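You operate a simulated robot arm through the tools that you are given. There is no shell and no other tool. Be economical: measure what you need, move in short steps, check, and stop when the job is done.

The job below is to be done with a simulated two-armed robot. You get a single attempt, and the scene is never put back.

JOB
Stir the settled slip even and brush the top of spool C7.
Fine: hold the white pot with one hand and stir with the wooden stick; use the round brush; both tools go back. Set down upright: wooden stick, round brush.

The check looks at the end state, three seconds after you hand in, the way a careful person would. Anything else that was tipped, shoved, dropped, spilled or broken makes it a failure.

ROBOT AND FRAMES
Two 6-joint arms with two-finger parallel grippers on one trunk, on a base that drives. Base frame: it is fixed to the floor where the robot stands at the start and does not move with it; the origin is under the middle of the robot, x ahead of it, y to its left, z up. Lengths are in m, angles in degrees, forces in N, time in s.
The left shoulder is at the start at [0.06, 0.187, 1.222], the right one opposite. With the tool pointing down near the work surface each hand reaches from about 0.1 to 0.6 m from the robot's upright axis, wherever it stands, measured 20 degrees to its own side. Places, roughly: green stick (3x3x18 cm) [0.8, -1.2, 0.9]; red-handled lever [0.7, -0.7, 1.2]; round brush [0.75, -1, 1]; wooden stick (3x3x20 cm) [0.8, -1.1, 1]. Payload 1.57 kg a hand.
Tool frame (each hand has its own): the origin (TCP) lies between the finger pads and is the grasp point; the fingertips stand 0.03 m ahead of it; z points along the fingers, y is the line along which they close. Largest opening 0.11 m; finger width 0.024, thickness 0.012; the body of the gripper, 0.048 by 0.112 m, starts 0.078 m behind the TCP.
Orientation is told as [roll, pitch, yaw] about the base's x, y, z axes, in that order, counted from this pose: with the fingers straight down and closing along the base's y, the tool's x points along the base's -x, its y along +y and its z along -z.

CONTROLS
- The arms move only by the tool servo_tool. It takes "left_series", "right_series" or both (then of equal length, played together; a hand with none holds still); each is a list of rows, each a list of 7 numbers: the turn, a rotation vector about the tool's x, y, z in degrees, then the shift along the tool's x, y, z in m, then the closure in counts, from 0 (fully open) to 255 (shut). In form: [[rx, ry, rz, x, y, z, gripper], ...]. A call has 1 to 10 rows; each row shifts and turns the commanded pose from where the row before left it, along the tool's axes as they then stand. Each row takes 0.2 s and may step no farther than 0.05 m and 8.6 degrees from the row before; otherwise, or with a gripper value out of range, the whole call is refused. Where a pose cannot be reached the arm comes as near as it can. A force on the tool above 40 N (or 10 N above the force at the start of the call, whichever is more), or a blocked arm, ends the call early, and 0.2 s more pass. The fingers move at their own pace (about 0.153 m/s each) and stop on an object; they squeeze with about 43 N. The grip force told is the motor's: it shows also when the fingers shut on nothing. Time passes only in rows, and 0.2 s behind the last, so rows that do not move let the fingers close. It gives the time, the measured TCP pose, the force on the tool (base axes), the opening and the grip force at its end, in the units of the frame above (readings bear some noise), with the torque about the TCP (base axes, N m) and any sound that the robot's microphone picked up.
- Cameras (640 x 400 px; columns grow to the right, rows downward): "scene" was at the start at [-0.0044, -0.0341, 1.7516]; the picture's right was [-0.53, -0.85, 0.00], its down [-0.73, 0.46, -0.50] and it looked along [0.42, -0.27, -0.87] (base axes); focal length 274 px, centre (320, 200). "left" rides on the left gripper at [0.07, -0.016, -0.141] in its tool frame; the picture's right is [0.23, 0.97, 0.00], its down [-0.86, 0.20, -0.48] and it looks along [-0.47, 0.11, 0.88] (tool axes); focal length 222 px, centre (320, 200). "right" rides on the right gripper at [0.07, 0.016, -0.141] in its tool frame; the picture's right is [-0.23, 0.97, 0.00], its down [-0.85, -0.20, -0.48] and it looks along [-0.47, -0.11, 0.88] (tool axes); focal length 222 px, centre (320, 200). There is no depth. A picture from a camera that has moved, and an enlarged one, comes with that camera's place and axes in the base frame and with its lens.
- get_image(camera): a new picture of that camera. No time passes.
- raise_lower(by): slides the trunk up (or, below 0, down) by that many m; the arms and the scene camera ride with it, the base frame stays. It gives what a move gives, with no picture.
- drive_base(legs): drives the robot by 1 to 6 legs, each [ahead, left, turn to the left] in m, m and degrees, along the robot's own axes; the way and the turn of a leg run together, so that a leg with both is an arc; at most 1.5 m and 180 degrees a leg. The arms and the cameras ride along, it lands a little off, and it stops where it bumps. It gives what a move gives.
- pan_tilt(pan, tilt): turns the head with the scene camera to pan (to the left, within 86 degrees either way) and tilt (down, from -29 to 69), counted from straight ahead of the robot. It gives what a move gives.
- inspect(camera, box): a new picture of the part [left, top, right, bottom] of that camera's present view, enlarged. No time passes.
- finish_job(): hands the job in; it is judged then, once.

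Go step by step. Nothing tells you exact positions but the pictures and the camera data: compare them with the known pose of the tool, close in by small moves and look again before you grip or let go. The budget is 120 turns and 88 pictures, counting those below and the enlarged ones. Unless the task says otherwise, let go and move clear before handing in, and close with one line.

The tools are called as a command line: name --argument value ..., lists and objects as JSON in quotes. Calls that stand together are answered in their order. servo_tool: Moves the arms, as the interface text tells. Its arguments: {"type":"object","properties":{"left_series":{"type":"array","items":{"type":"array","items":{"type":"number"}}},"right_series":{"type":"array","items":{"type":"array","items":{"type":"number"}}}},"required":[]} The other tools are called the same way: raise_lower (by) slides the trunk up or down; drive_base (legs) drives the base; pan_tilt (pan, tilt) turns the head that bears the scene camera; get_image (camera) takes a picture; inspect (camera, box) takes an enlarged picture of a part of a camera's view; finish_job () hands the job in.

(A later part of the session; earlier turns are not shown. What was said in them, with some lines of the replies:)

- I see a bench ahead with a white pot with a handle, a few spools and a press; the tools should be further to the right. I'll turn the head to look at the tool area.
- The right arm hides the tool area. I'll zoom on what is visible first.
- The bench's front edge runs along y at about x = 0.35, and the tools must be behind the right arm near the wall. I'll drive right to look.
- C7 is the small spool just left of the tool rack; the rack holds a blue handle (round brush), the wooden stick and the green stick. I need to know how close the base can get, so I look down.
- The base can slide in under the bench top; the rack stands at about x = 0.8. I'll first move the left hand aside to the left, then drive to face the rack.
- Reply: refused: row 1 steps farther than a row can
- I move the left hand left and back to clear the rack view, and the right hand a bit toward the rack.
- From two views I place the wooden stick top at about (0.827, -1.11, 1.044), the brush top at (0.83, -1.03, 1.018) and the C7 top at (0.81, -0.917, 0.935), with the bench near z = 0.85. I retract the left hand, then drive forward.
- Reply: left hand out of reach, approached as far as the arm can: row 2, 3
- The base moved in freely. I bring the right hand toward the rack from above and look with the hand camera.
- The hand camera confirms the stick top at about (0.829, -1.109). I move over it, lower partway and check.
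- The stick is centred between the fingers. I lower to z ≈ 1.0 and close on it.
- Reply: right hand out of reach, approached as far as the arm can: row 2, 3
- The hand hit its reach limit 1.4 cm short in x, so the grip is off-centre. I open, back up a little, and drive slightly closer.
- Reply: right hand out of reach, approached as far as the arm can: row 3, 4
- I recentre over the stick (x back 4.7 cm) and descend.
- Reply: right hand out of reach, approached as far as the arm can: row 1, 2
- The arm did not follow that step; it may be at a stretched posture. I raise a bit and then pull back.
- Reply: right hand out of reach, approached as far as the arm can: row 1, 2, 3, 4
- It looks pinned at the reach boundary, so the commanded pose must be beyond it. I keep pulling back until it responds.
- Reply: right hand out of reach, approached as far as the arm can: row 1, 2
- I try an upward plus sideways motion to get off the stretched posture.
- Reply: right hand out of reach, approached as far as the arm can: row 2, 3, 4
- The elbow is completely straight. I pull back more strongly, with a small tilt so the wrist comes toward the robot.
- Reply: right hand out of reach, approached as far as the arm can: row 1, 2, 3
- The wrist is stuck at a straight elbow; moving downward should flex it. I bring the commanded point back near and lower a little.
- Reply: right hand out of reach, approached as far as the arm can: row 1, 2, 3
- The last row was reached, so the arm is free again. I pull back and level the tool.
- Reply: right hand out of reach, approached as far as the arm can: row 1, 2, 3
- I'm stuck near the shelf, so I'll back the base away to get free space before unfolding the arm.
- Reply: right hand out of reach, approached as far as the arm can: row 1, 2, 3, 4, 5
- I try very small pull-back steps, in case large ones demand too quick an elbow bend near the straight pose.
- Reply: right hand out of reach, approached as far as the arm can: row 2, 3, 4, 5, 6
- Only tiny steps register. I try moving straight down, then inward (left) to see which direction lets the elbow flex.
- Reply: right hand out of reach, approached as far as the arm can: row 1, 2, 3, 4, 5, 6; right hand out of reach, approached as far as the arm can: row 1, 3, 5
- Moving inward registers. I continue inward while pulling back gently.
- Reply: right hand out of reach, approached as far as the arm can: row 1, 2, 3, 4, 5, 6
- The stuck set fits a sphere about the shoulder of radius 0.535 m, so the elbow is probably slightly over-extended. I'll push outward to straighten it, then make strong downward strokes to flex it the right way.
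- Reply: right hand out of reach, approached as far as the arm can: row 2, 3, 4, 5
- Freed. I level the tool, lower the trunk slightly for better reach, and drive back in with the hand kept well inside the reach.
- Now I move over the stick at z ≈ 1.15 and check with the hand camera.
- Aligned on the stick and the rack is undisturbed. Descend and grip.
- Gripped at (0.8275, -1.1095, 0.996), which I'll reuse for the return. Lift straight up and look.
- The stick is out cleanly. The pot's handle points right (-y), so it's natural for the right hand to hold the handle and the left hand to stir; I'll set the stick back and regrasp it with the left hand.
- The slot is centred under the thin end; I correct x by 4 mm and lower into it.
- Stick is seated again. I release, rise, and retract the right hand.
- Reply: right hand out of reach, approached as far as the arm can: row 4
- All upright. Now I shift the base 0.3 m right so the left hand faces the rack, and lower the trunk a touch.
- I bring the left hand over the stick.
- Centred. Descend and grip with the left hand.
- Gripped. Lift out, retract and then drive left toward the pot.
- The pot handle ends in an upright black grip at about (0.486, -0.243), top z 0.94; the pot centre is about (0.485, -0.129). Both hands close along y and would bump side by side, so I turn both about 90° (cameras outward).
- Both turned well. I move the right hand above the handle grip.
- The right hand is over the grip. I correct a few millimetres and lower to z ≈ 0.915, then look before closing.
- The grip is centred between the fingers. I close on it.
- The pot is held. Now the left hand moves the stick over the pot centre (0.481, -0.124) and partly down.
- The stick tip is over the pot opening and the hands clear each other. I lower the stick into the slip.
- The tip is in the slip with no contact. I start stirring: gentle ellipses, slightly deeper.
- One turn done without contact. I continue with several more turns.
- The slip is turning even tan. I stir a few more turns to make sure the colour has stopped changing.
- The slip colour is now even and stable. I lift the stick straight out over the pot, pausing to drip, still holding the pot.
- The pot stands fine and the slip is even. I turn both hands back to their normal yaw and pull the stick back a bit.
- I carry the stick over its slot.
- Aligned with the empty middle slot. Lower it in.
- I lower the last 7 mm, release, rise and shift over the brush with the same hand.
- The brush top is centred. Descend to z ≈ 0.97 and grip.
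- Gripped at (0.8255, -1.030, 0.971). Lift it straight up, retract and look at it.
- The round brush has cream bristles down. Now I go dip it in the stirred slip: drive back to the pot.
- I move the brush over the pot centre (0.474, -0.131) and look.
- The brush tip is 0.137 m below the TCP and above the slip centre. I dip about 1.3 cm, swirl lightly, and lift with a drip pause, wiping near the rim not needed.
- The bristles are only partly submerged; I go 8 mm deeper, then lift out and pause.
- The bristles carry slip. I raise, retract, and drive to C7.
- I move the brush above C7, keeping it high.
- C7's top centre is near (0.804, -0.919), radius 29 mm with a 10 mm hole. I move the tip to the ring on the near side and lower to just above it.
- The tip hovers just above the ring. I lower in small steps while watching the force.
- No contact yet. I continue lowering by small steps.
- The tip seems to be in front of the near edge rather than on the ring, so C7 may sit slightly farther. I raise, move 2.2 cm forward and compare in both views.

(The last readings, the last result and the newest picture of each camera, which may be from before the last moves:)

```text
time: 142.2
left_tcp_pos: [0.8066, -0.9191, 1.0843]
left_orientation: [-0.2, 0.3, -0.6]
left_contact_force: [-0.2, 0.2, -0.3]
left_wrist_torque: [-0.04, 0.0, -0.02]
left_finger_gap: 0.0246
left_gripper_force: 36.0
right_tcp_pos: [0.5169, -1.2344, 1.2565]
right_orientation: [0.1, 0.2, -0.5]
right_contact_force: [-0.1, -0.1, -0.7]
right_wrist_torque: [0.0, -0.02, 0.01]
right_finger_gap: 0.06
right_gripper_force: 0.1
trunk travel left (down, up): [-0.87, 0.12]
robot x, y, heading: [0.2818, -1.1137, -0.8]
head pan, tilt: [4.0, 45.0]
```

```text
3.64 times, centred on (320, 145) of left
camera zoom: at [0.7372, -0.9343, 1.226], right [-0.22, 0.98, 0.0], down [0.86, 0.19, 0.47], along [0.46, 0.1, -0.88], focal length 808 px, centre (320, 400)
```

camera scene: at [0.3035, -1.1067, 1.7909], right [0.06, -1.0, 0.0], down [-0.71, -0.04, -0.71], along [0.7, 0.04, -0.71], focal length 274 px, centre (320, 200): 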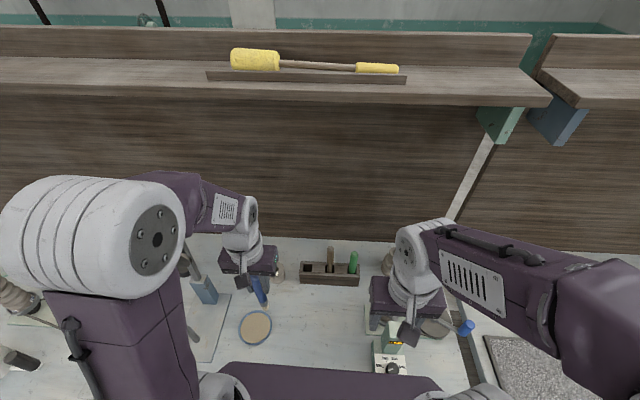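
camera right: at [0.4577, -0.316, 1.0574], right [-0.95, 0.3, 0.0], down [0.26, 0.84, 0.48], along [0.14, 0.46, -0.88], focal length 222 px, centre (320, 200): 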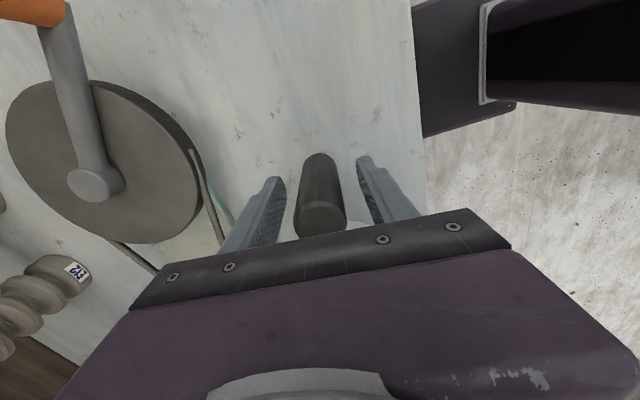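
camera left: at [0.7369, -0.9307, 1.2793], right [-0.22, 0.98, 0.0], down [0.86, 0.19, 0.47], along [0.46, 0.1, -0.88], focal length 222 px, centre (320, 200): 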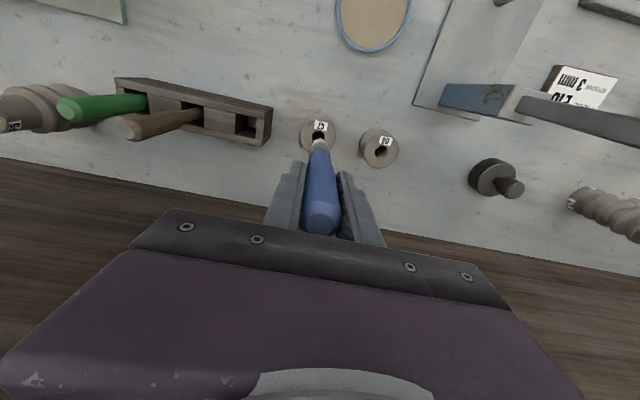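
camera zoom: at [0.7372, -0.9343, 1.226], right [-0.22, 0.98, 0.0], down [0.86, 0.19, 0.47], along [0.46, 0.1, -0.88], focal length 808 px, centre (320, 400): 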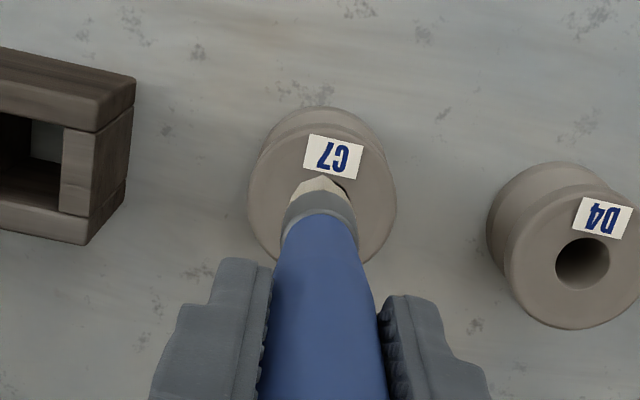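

Two-view solving puts C7's top centre at about (0.812, -0.918, 0.92). I move to the ring's near part (x 0.793) and lower gradually.

servo_tool --left_series '[[0, 0, 0, 0.0136, 0.001, 0, 255], [0, 0, 0, 0, 0, 0.01, 255], [0, 0, 0, 0, 0, 0.006, 255], [0, 0, 0, 0, 0, 0.003, 255], [0, 0, 0, 0, 0, 0, 255]]'

inspect --camera "scene" --box '[250, 250, 310, 292]'

```text
time: 143.3
left_tcp_pos: [0.7919, -0.9175, 1.0638]
left_orientation: [-0.1, 0.2, -0.6]
left_contact_force: [-0.7, 0.5, -0.4]
left_wrist_torque: [0.01, -0.04, 0.01]
left_finger_gap: 0.0244
left_gripper_force: 36.3
right_tcp_pos: [0.5171, -1.235, 1.2571]
right_orientation: [0.1, 0.1, -0.4]
right_contact_force: [0.2, 0.4, -0.9]
right_wrist_torque: [0.01, 0.01, 0.01]
right_finger_gap: 0.0601
right_gripper_force: 0.0
trunk travel left (down, up): [-0.87, 0.12]
robot x, y, heading: [0.2867, -1.1116, -0.5]
head pan, tilt: [4.0, 45.0]
```

```text
9.52 times, centred on (280, 271) of scene
camera zoom: at [0.3026, -1.1065, 1.791], right [0.06, -1.0, 0.0], down [-0.71, -0.04, -0.71], along [0.71, 0.04, -0.71], focal length 2610 px, centre (701, -476)
```

zoom: 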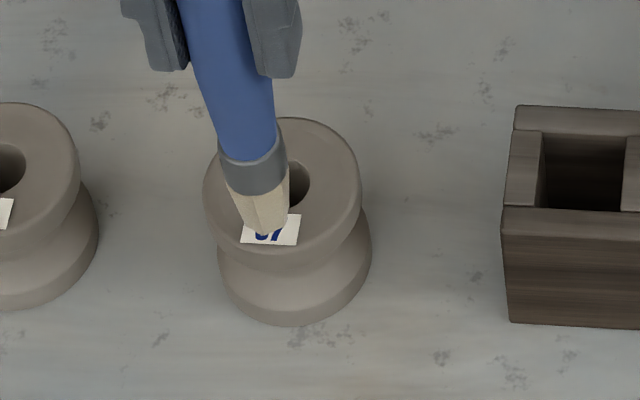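

The tip is about at the surface over the label. I go 3 mm lower and make the first arc stroke around the ring.

servo_tool --left_series '[[0, 0, 0, 0, 0, 0.003, 255], [0, 0, 0, -0.003, 0.011, 0, 255], [0, 0, 0, 0.003, -0.011, 0, 255], [0, 0, 0, -0.003, -0.011, 0, 255], [0, 0, 0, 0.003, 0.011, 0, 255], [0, 0, 0, 0, 0, 0, 255]]'

inspect --camera "scene" --box '[250, 250, 310, 292]'

```text
time: 144.8
left_tcp_pos: [0.7927, -0.9172, 1.0615]
left_orientation: [-0.1, 0.1, -0.6]
left_contact_force: [-0.2, -0.3, -1.0]
left_wrist_torque: [0.0, -0.02, 0.01]
left_finger_gap: 0.0243
left_gripper_force: 36.5
right_tcp_pos: [0.5155, -1.2331, 1.2578]
right_orientation: [0.1, 0.1, -0.5]
right_contact_force: [0.0, -0.1, 0.1]
right_wrist_torque: [0.02, -0.01, -0.01]
right_finger_gap: 0.0599
right_gripper_force: 0.1
trunk travel left (down, up): [-0.87, 0.12]
robot x, y, heading: [0.2819, -1.1098, -0.4]
head pan, tilt: [4.0, 45.0]
```

```text
9.52 times, centred on (280, 271) of scene
camera zoom: at [0.3024, -1.1064, 1.791], right [0.06, -1.0, 0.0], down [-0.71, -0.04, -0.71], along [0.71, 0.04, -0.71], focal length 2610 px, centre (701, -476)
```

zoom: 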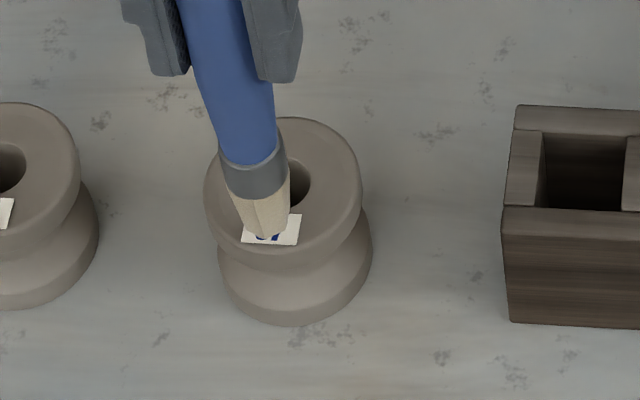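

Still no contact; I lower in 2 mm steps checking the force.

servo_tool --left_series '[[0, 0, 0, 0, 0, 0.002, 255], [0, 0, 0, 0, 0, 0.002, 255], [0, 0, 0, 0, 0, 0, 255]]'

servo_tool --left_series '[[0, 0, 0, 0, 0, 0.002, 255], [0, 0, 0, 0, 0, 0, 255]]'

inspect --camera "scene" --box '[250, 250, 310, 292]'

```text
time: 145.6
left_tcp_pos: [0.7927, -0.9181, 1.0561]
left_orientation: [-0.2, 0.2, -0.6]
left_contact_force: [-0.1, -0.5, -0.3]
left_wrist_torque: [0.0, 0.02, -0.01]
left_finger_gap: 0.0245
left_gripper_force: 36.7
right_tcp_pos: [0.5163, -1.2342, 1.2576]
right_orientation: [0.0, 0.2, -0.6]
right_contact_force: [-0.7, 0.6, -1.0]
right_wrist_torque: [0.02, 0.0, 0.02]
right_finger_gap: 0.06
right_gripper_force: 0.1
trunk travel left (down, up): [-0.87, 0.12]
robot x, y, heading: [0.2823, -1.1159, -0.5]
head pan, tilt: [4.0, 45.0]
```

```text
time: 146.2
left_tcp_pos: [0.7933, -0.9185, 1.0572]
left_orientation: [-0.2, 0.1, -0.7]
left_contact_force: [-0.8, 0.1, 0.3]
left_wrist_torque: [0.01, -0.02, 0.01]
left_finger_gap: 0.0246
left_gripper_force: 35.8
right_tcp_pos: [0.5163, -1.2354, 1.2567]
right_orientation: [0.1, 0.1, -0.5]
right_contact_force: [0.1, 0.4, -0.6]
right_wrist_torque: [-0.01, -0.01, -0.01]
right_finger_gap: 0.0601
right_gripper_force: 0.0
trunk travel left (down, up): [-0.87, 0.12]
robot x, y, heading: [0.2806, -1.1136, -0.8]
head pan, tilt: [4.0, 45.0]
```

```text
9.52 times, centred on (280, 271) of scene
camera zoom: at [0.3025, -1.1068, 1.791], right [0.06, -1.0, 0.0], down [-0.71, -0.04, -0.71], along [0.71, 0.04, -0.71], focal length 2610 px, centre (701, -476)
```

zoom: 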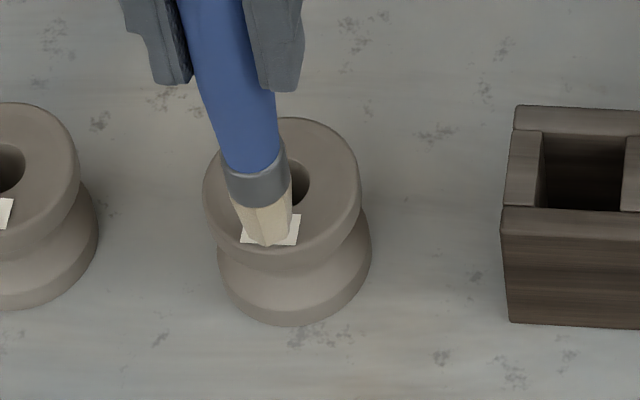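

The tip still isn't touching: the geometry now suggests the top is at z ≈ 0.908 and centre x ≈ 0.819. I shift 7 mm forward and keep lowering gently.

servo_tool --left_series '[[0, 0, 0, -0.007, 0.001, 0, 255], [0, 0, 0, 0, 0, 0.002, 255], [0, 0, 0, 0, 0, 0.002, 255], [0, 0, 0, 0, 0, 0.002, 255], [0, 0, 0, 0, 0, 0, 255]]'

servo_tool --left_series '[[0, 0, 0, 0, 0, 0.002, 255], [0, 0, 0, 0, 0, 0, 255]]'

inspect --camera "scene" --box '[250, 250, 310, 292]'

```text
time: 147.3
left_tcp_pos: [0.7987, -0.9181, 1.0512]
left_orientation: [-0.2, 0.2, -0.6]
left_contact_force: [-0.3, 0.5, 0.4]
left_wrist_torque: [-0.01, -0.01, -0.01]
left_finger_gap: 0.0242
left_gripper_force: 36.0
right_tcp_pos: [0.5167, -1.2346, 1.2565]
right_orientation: [0.0, 0.2, -0.5]
right_contact_force: [0.9, 0.0, 0.2]
right_wrist_torque: [0.03, -0.02, -0.02]
right_finger_gap: 0.0599
right_gripper_force: 0.2
trunk travel left (down, up): [-0.87, 0.12]
robot x, y, heading: [0.2829, -1.1132, -0.5]
head pan, tilt: [4.0, 45.0]
```

```text
time: 147.9
left_tcp_pos: [0.7983, -0.918, 1.0486]
left_orientation: [-0.3, 0.2, -0.6]
left_contact_force: [-0.9, 0.1, -0.6]
left_wrist_torque: [0.01, 0.0, 0.0]
left_finger_gap: 0.0242
left_gripper_force: 36.0
right_tcp_pos: [0.5155, -1.2337, 1.2565]
right_orientation: [0.1, 0.1, -0.5]
right_contact_force: [-0.4, 0.1, 0.8]
right_wrist_torque: [0.02, -0.04, 0.01]
right_finger_gap: 0.0604
right_gripper_force: 0.1
trunk travel left (down, up): [-0.87, 0.12]
robot x, y, heading: [0.2839, -1.1111, -0.7]
head pan, tilt: [4.0, 45.0]
```

```text
9.52 times, centred on (280, 271) of scene
camera zoom: at [0.3025, -1.1066, 1.791], right [0.06, -1.0, 0.0], down [-0.71, -0.04, -0.71], along [0.71, 0.04, -0.71], focal length 2610 px, centre (701, -476)
```

zoom: 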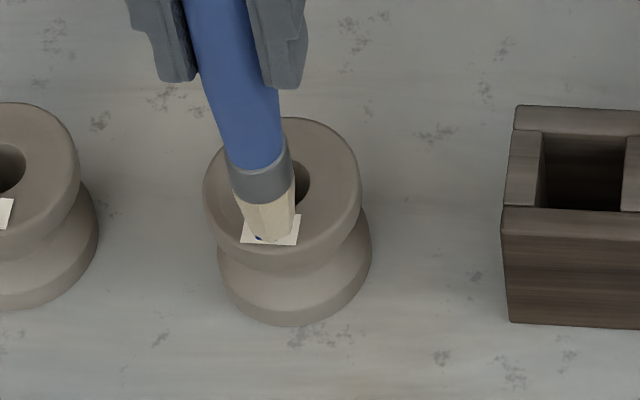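

The bristle end now looks to be meeting the surface. I lower 2 mm more and sweep once around the ring, watching force.

servo_tool --left_series '[[0, 0, 0, 0, 0, 0.002, 255], [0, 0, 0, -0.0056, -0.0134, 0, 255], [0, 0, 0, -0.0134, -0.0056, 0, 255], [0, 0, 0, -0.0134, 0.0056, 0, 255], [0, 0, 0, -0.0056, 0.0134, 0, 255], [0, 0, 0, 0.0056, 0.0134, 0, 255], [0, 0, 0, 0.0134, 0.0056, 0, 255], [0, 0, 0, 0.0134, -0.0056, 0, 255], [0, 0, 0, 0.0056, -0.0134, 0, 255]]'

inspect --camera "scene" --box '[250, 250, 310, 292]'

```text
time: 149.9
left_tcp_pos: [0.8004, -0.9175, 1.0471]
left_orientation: [-0.1, 0.2, -0.6]
left_contact_force: [0.1, -0.4, -0.4]
left_wrist_torque: [0.02, 0.0, -0.02]
left_finger_gap: 0.0243
left_gripper_force: 36.4
right_tcp_pos: [0.5161, -1.2348, 1.257]
right_orientation: [0.1, 0.1, -0.5]
right_contact_force: [0.6, 0.5, -0.2]
right_wrist_torque: [0.0, 0.05, 0.0]
right_finger_gap: 0.0597
right_gripper_force: 0.0
trunk travel left (down, up): [-0.87, 0.12]
robot x, y, heading: [0.2831, -1.1142, -0.7]
head pan, tilt: [4.0, 45.0]
```

```text
9.52 times, centred on (280, 271) of scene
camera zoom: at [0.3024, -1.1076, 1.791], right [0.06, -1.0, 0.0], down [-0.71, -0.04, -0.71], along [0.71, 0.04, -0.71], focal length 2610 px, centre (701, -476)
```

zoom: 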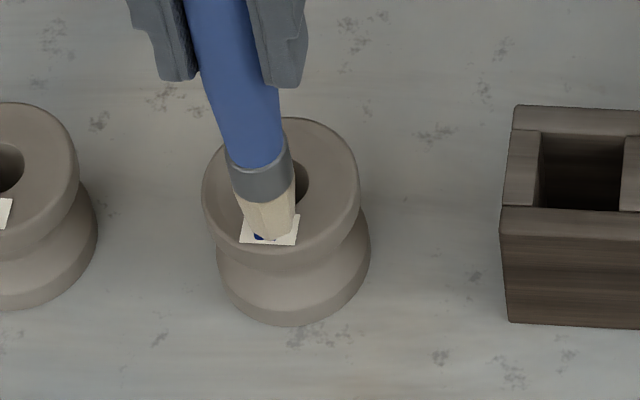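

No coat and no force yet. I lower another 3 mm and sweep again, then 2 mm and sweep, reading the force.

servo_tool --left_series '[[0, 0, 0, 0, 0, 0.003, 255], [0, 0, 0, -0.0056, -0.0134, 0, 255], [0, 0, 0, -0.0134, -0.0056, 0, 255], [0, 0, 0, -0.0134, 0.0056, 0, 255], [0, 0, 0, -0.0056, 0.0134, 0, 255], [0, 0, 0, 0.0056, 0.0134, 0, 255], [0, 0, 0, 0.0134, 0.0056, 0, 255], [0, 0, 0, 0.0134, -0.0056, 0, 255], [0, 0, 0, 0.0056, -0.0134, 0, 255]]'

servo_tool --left_series '[[0, 0, 0, 0, 0, 0.002, 255], [0, 0, 0, 0, 0, 0, 255]]'

inspect --camera "scene" --box '[250, 250, 310, 292]'

```text
time: 151.9
left_tcp_pos: [0.7986, -0.9151, 1.0437]
left_orientation: [-0.1, 0.2, -0.6]
left_contact_force: [0.5, 8.1, 13.7]
left_wrist_torque: [0.99, -0.35, 0.08]
left_finger_gap: 0.0245
left_gripper_force: 36.1
right_tcp_pos: [0.5143, -1.233, 1.258]
right_orientation: [0.1, 0.2, -0.4]
right_contact_force: [-0.7, 0.4, -0.9]
right_wrist_torque: [-0.03, -0.03, -0.06]
right_finger_gap: 0.0601
right_gripper_force: 0.1
trunk travel left (down, up): [-0.87, 0.12]
robot x, y, heading: [0.2846, -1.1155, -0.3]
head pan, tilt: [4.0, 45.0]
```

```text
time: 152.6
left_tcp_pos: [0.7984, -0.9152, 1.0435]
left_orientation: [-0.3, 0.0, -0.6]
left_contact_force: [-0.5, 9.5, 27.0]
left_wrist_torque: [1.27, 0.02, 0.01]
left_finger_gap: 0.0246
left_gripper_force: 36.4
right_tcp_pos: [0.513, -1.2325, 1.2592]
right_orientation: [0.2, 0.0, -0.5]
right_contact_force: [-0.2, -0.1, -0.2]
right_wrist_torque: [0.01, 0.01, 0.01]
right_finger_gap: 0.06
right_gripper_force: 0.0
trunk travel left (down, up): [-0.87, 0.12]
robot x, y, heading: [0.2805, -1.1131, -0.3]
head pan, tilt: [4.0, 45.0]
```

```text
9.52 times, centred on (280, 271) of scene
camera zoom: at [0.2981, -1.1059, 1.7912], right [0.06, -1.0, 0.0], down [-0.7, -0.04, -0.71], along [0.71, 0.04, -0.71], focal length 2610 px, centre (701, -476)
```

zoom: 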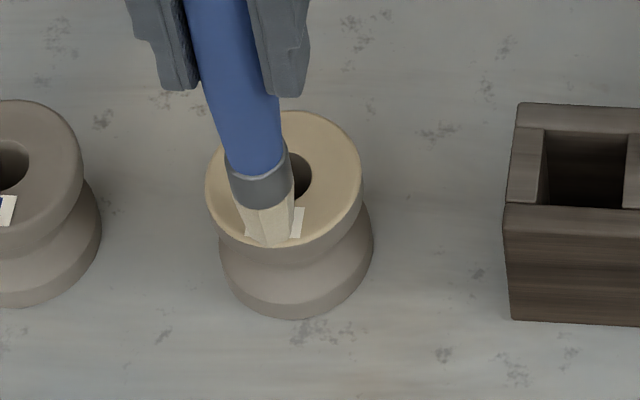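

Contact, and the top of C7 has taken a coat. I lift straight off and inspect.

servo_tool --left_series '[[0, 0, 0, 0, 0, -0.01, 255], [0, 0, 0, 0, 0, -0.03, 255], [0, 0, 0, 0, 0, -0.04, 255], [0, 0, 0, 0, 0, -0.04, 255], [0, 0, 0, 0, 0, -0.04, 255], [0, 0, 0, 0, 0, 0, 255]]'

inspect --camera "scene" --box '[210, 220, 350, 310]'

```text
time: 153.9
left_tcp_pos: [0.7991, -0.9153, 1.2022]
left_orientation: [-0.2, 0.2, -0.6]
left_contact_force: [0.3, 0.0, -0.3]
left_wrist_torque: [-0.01, -0.03, 0.03]
left_finger_gap: 0.0245
left_gripper_force: 36.5
right_tcp_pos: [0.5152, -1.2342, 1.2564]
right_orientation: [0.1, 0.1, -0.6]
right_contact_force: [-1.3, -0.7, -0.2]
right_wrist_torque: [0.01, -0.02, 0.01]
right_finger_gap: 0.0599
right_gripper_force: 0.1
trunk travel left (down, up): [-0.87, 0.12]
robot x, y, heading: [0.2848, -1.1109, -0.8]
head pan, tilt: [4.0, 45.0]
```

```text
4.44 times, centred on (280, 265) of scene
camera zoom: at [0.3022, -1.1064, 1.791], right [0.06, -1.0, 0.0], down [-0.71, -0.04, -0.71], along [0.71, 0.04, -0.71], focal length 1218 px, centre (498, -89)
```

zoom: 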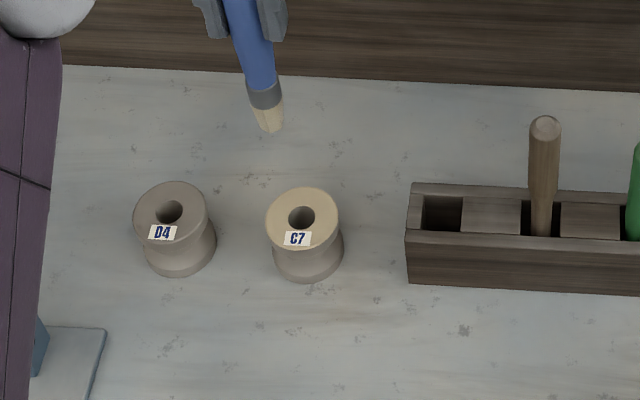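

C7's top is evenly coated and the spool stands where it was. Now the brush goes back to its left slot.

servo_tool --left_series '[[0, 0, 0, -0.008, -0.04, 0, 255], [0, 0, 0, -0.008, -0.04, 0, 255], [0, 0, 0, -0.0095, -0.0347, 0, 255], [0, 0, 0, 0, 0, 0.04, 255], [0, 0, 0, 0, 0, 0.02, 255], [0, 0, 0, 0, 0, 0, 255]]'

get_image --camera "left"

```text
time: 155.3
left_tcp_pos: [0.8229, -1.0299, 1.1407]
left_orientation: [-0.2, 0.2, -0.7]
left_contact_force: [-0.4, 0.3, -0.2]
left_wrist_torque: [-0.03, 0.01, -0.01]
left_finger_gap: 0.0241
left_gripper_force: 35.9
right_tcp_pos: [0.5164, -1.2339, 1.2563]
right_orientation: [0.1, 0.1, -0.5]
right_contact_force: [-0.3, 0.2, 0.3]
right_wrist_torque: [0.0, 0.0, -0.01]
right_finger_gap: 0.0597
right_gripper_force: 0.0
trunk travel left (down, up): [-0.87, 0.12]
robot x, y, heading: [0.2816, -1.1126, -0.2]
head pan, tilt: [4.0, 45.0]
```

```text
5 pictures are left
camera left: at [0.7541, -1.0467, 1.2833], right [-0.22, 0.98, 0.0], down [0.86, 0.19, 0.47], along [0.46, 0.1, -0.88], focal length 222 px, centre (320, 200)
```

left: 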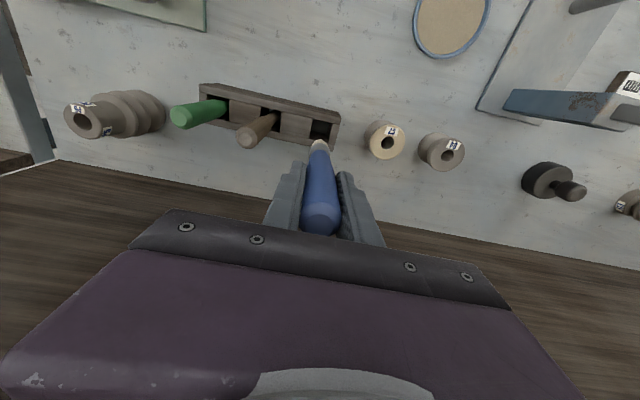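

Aligned over the empty slot. Lower it in.

servo_tool --left_series '[[0, 0, 0, -0.0025, 0, 0.035, 255], [0, 0, 0, 0, 0, 0.035, 255], [0, 0, 0, 0, 0, 0.035, 255], [0, 0, 0, 0, 0, 0.035, 255], [0, 0, 0, 0, 0, 0.024, 255], [0, 0, 0, 0, 0, 0, 255]]'

get_image --camera "left"

```text
time: 156.8
left_tcp_pos: [0.8253, -1.0312, 0.9807]
left_orientation: [-0.2, -0.1, -0.6]
left_contact_force: [2.2, 3.4, 26.4]
left_wrist_torque: [0.5, -0.23, 0.03]
left_finger_gap: 0.0248
left_gripper_force: 36.4
right_tcp_pos: [0.5142, -1.2342, 1.2576]
right_orientation: [0.2, 0.0, -0.5]
right_contact_force: [0.3, -0.4, -0.4]
right_wrist_torque: [0.01, -0.02, 0.01]
right_finger_gap: 0.0599
right_gripper_force: 0.0
trunk travel left (down, up): [-0.87, 0.12]
robot x, y, heading: [0.2794, -1.1126, -0.7]
head pan, tilt: [4.0, 45.0]
```

```text
4 pictures are left
camera left: at [0.7544, -1.0463, 1.1226], right [-0.22, 0.98, 0.0], down [0.86, 0.19, 0.48], along [0.47, 0.1, -0.88], focal length 222 px, centre (320, 200)
```

left: 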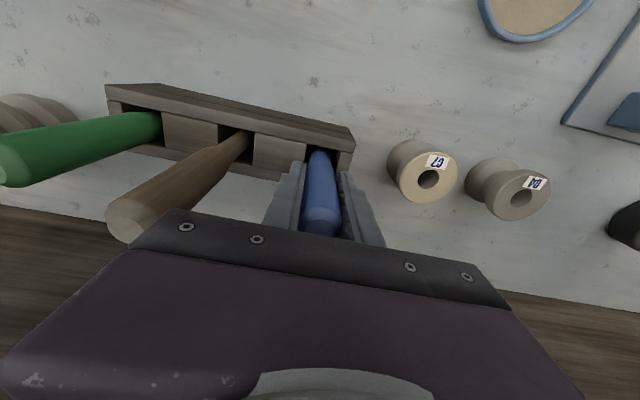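

The brush bottomed about 1 cm early with some side force. I raise slightly, nudge toward slot centre, and lower again.

servo_tool --left_series '[[0, 0, 0, 0, 0, -0.012, 255], [0, 0, 0, 0, 0.003, 0, 255], [0, 0, 0, 0, 0, 0, 255], [0, 0, 0, 0, 0, 0.006, 255], [0, 0, 0, 0, 0, 0.004, 255], [0, 0, 0, 0, 0, 0, 255]]'

```text
time: 158.2
left_tcp_pos: [0.8251, -1.0277, 0.9804]
left_orientation: [-0.1, 0.1, -0.6]
left_contact_force: [-0.6, 1.2, 13.0]
left_wrist_torque: [0.16, 0.03, 0.0]
left_finger_gap: 0.0241
left_gripper_force: 35.6
right_tcp_pos: [0.5148, -1.2348, 1.2587]
right_orientation: [0.1, 0.1, -0.5]
right_contact_force: [1.0, -0.2, 0.4]
right_wrist_torque: [-0.05, -0.01, -0.01]
right_finger_gap: 0.0601
right_gripper_force: 0.0
trunk travel left (down, up): [-0.87, 0.12]
robot x, y, heading: [0.2839, -1.1167, -0.5]
head pan, tilt: [4.0, 45.0]
```

It's consistently on the slot floor (the brush just sits a bit lower in my grip). I relieve the pressure, release, rise clear and retract.

servo_tool --left_series '[[0, 0, 0, 0, -0.001, -0.003, 255], [0, 0, 0, 0, 0, 0, 200], [0, 0, 0, 0, 0, 0, 116], [0, 0, 0, 0, 0, 0, 116], [0, 0, 0, 0, 0, -0.04, 116], [0, 0, 0, 0, 0, -0.04, 116], [0, 0, 0, 0, 0, -0.045, 116], [0, 0, 0, 0, 0, -0.045, 116], [0, 0, 0, 0.045, 0, -0.02, 116], [0, 0, 0, 0.045, 0, 0, 116]]'

servo_tool --left_series '[[0, 0, 0, 0.045, 0, 0, 116], [0, 0, 0, 0.045, 0, 0, 116], [0, 0, 0, 0.045, 0, 0, 116]]'

inspect --camera "scene" --box '[230, 210, 390, 310]'

```text
time: 160.3
left_tcp_pos: [0.7344, -1.0289, 1.1739]
left_orientation: [-0.2, 0.1, -0.6]
left_contact_force: [-0.1, -1.0, 0.1]
left_wrist_torque: [0.01, -0.02, -0.02]
left_finger_gap: 0.0599
left_gripper_force: 0.1
right_tcp_pos: [0.5141, -1.2342, 1.258]
right_orientation: [0.1, 0.0, -0.4]
right_contact_force: [-0.5, -0.6, -0.3]
right_wrist_torque: [-0.02, 0.0, 0.02]
right_finger_gap: 0.0601
right_gripper_force: 0.0
trunk travel left (down, up): [-0.87, 0.12]
robot x, y, heading: [0.2825, -1.1136, -0.2]
head pan, tilt: [4.0, 45.0]
```

```text
time: 161.2
left_tcp_pos: [0.5986, -1.0276, 1.1725]
left_orientation: [-0.3, 0.3, -0.5]
left_contact_force: [0.3, -0.1, -0.9]
left_wrist_torque: [0.01, -0.02, -0.02]
left_finger_gap: 0.0603
left_gripper_force: 0.0
right_tcp_pos: [0.5158, -1.2352, 1.2574]
right_orientation: [0.1, 0.1, -0.5]
right_contact_force: [0.5, 0.5, 1.2]
right_wrist_torque: [-0.02, 0.01, 0.0]
right_finger_gap: 0.0602
right_gripper_force: 0.1
trunk travel left (down, up): [-0.87, 0.12]
robot x, y, heading: [0.2835, -1.114, -0.4]
head pan, tilt: [4.0, 45.0]
```

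```text
4.00 times, centred on (310, 260) of scene
camera zoom: at [0.3013, -1.1065, 1.791], right [0.06, -1.0, 0.0], down [-0.71, -0.04, -0.71], along [0.71, 0.04, -0.71], focal length 1096 px, centre (360, -40)
```

zoom: 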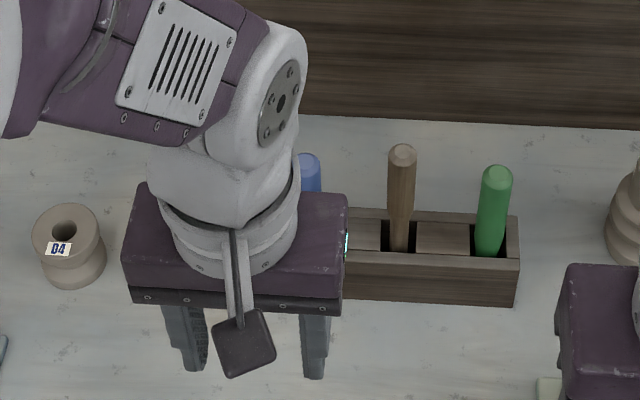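

I back the base off to clear the bench and take a final look.

servo_tool --left_series '[[0, 0, 0, 0.03, 0.01, -0.03, 116], [0, 0, 0, 0.03, 0.01, -0.03, 116], [0, 0, 0, 0, 0.04, -0.02, 116], [0, 0, 0, 0, 0.04, 0, 116]]'

drive_base --legs '[[-0.3, 0, 0]]'

get_image --camera "scene"

```text
time: 162.2
left_tcp_pos: [0.5411, -0.9245, 1.2518]
left_orientation: [-0.2, 0.4, -0.6]
left_contact_force: [0.1, -0.1, 0.1]
left_wrist_torque: [0.01, 0.03, 0.0]
left_finger_gap: 0.06
left_gripper_force: 0.0
right_tcp_pos: [0.517, -1.2328, 1.2578]
right_orientation: [0.0, 0.3, -0.5]
right_contact_force: [0.2, -0.2, 0.2]
right_wrist_torque: [-0.01, 0.02, -0.04]
right_finger_gap: 0.06
right_gripper_force: 0.1
trunk travel left (down, up): [-0.87, 0.12]
robot x, y, heading: [0.2801, -1.1107, -0.6]
head pan, tilt: [4.0, 45.0]
```

```text
time: 164.2
left_tcp_pos: [0.2443, -0.9221, 1.2533]
left_orientation: [-0.2, 0.3, -0.6]
left_contact_force: [0.4, -0.1, 0.1]
left_wrist_torque: [0.0, 0.0, -0.01]
left_finger_gap: 0.0599
left_gripper_force: 0.2
right_tcp_pos: [0.2199, -1.2313, 1.2566]
right_orientation: [0.1, 0.3, -0.4]
right_contact_force: [-0.2, 0.5, 0.1]
right_wrist_torque: [-0.02, 0.02, 0.0]
right_finger_gap: 0.0604
right_gripper_force: 0.0
trunk travel left (down, up): [-0.87, 0.12]
robot x, y, heading: [-0.0145, -1.1105, -0.5]
head pan, tilt: [4.0, 45.0]
```

```text
2 pictures are left
camera scene: at [0.0075, -1.1039, 1.7909], right [0.06, -1.0, 0.0], down [-0.71, -0.04, -0.71], along [0.7, 0.04, -0.71], focal length 274 px, centre (320, 200)
```

scene: 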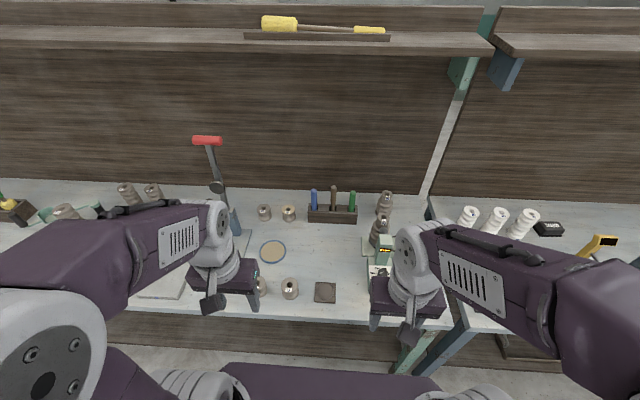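

inspect --camera "scene" --box '[240, 170, 400, 270]'

```text
4.00 times, centred on (320, 220) of scene
camera zoom: at [0.0075, -1.1039, 1.7909], right [0.06, -1.0, 0.0], down [-0.71, -0.04, -0.71], along [0.7, 0.04, -0.71], focal length 1096 px, centre (320, 120)
```

zoom: 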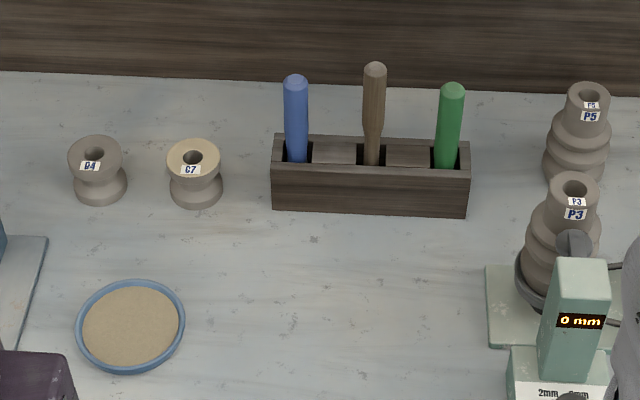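

The brush and the stick both stand upright in the rack, C7's top is coated, and nothing else has been disturbed. I'm handing in.

finish_job

```text
The job is handed in.
```

The slip is stirred to an even colour and the top of C7 is brushed with it. The wooden stick and the round brush are back upright in their rack slots, both hands are clear, and I saw nothing tipped or spilled; the pot may have shifted a few millimetres while held.
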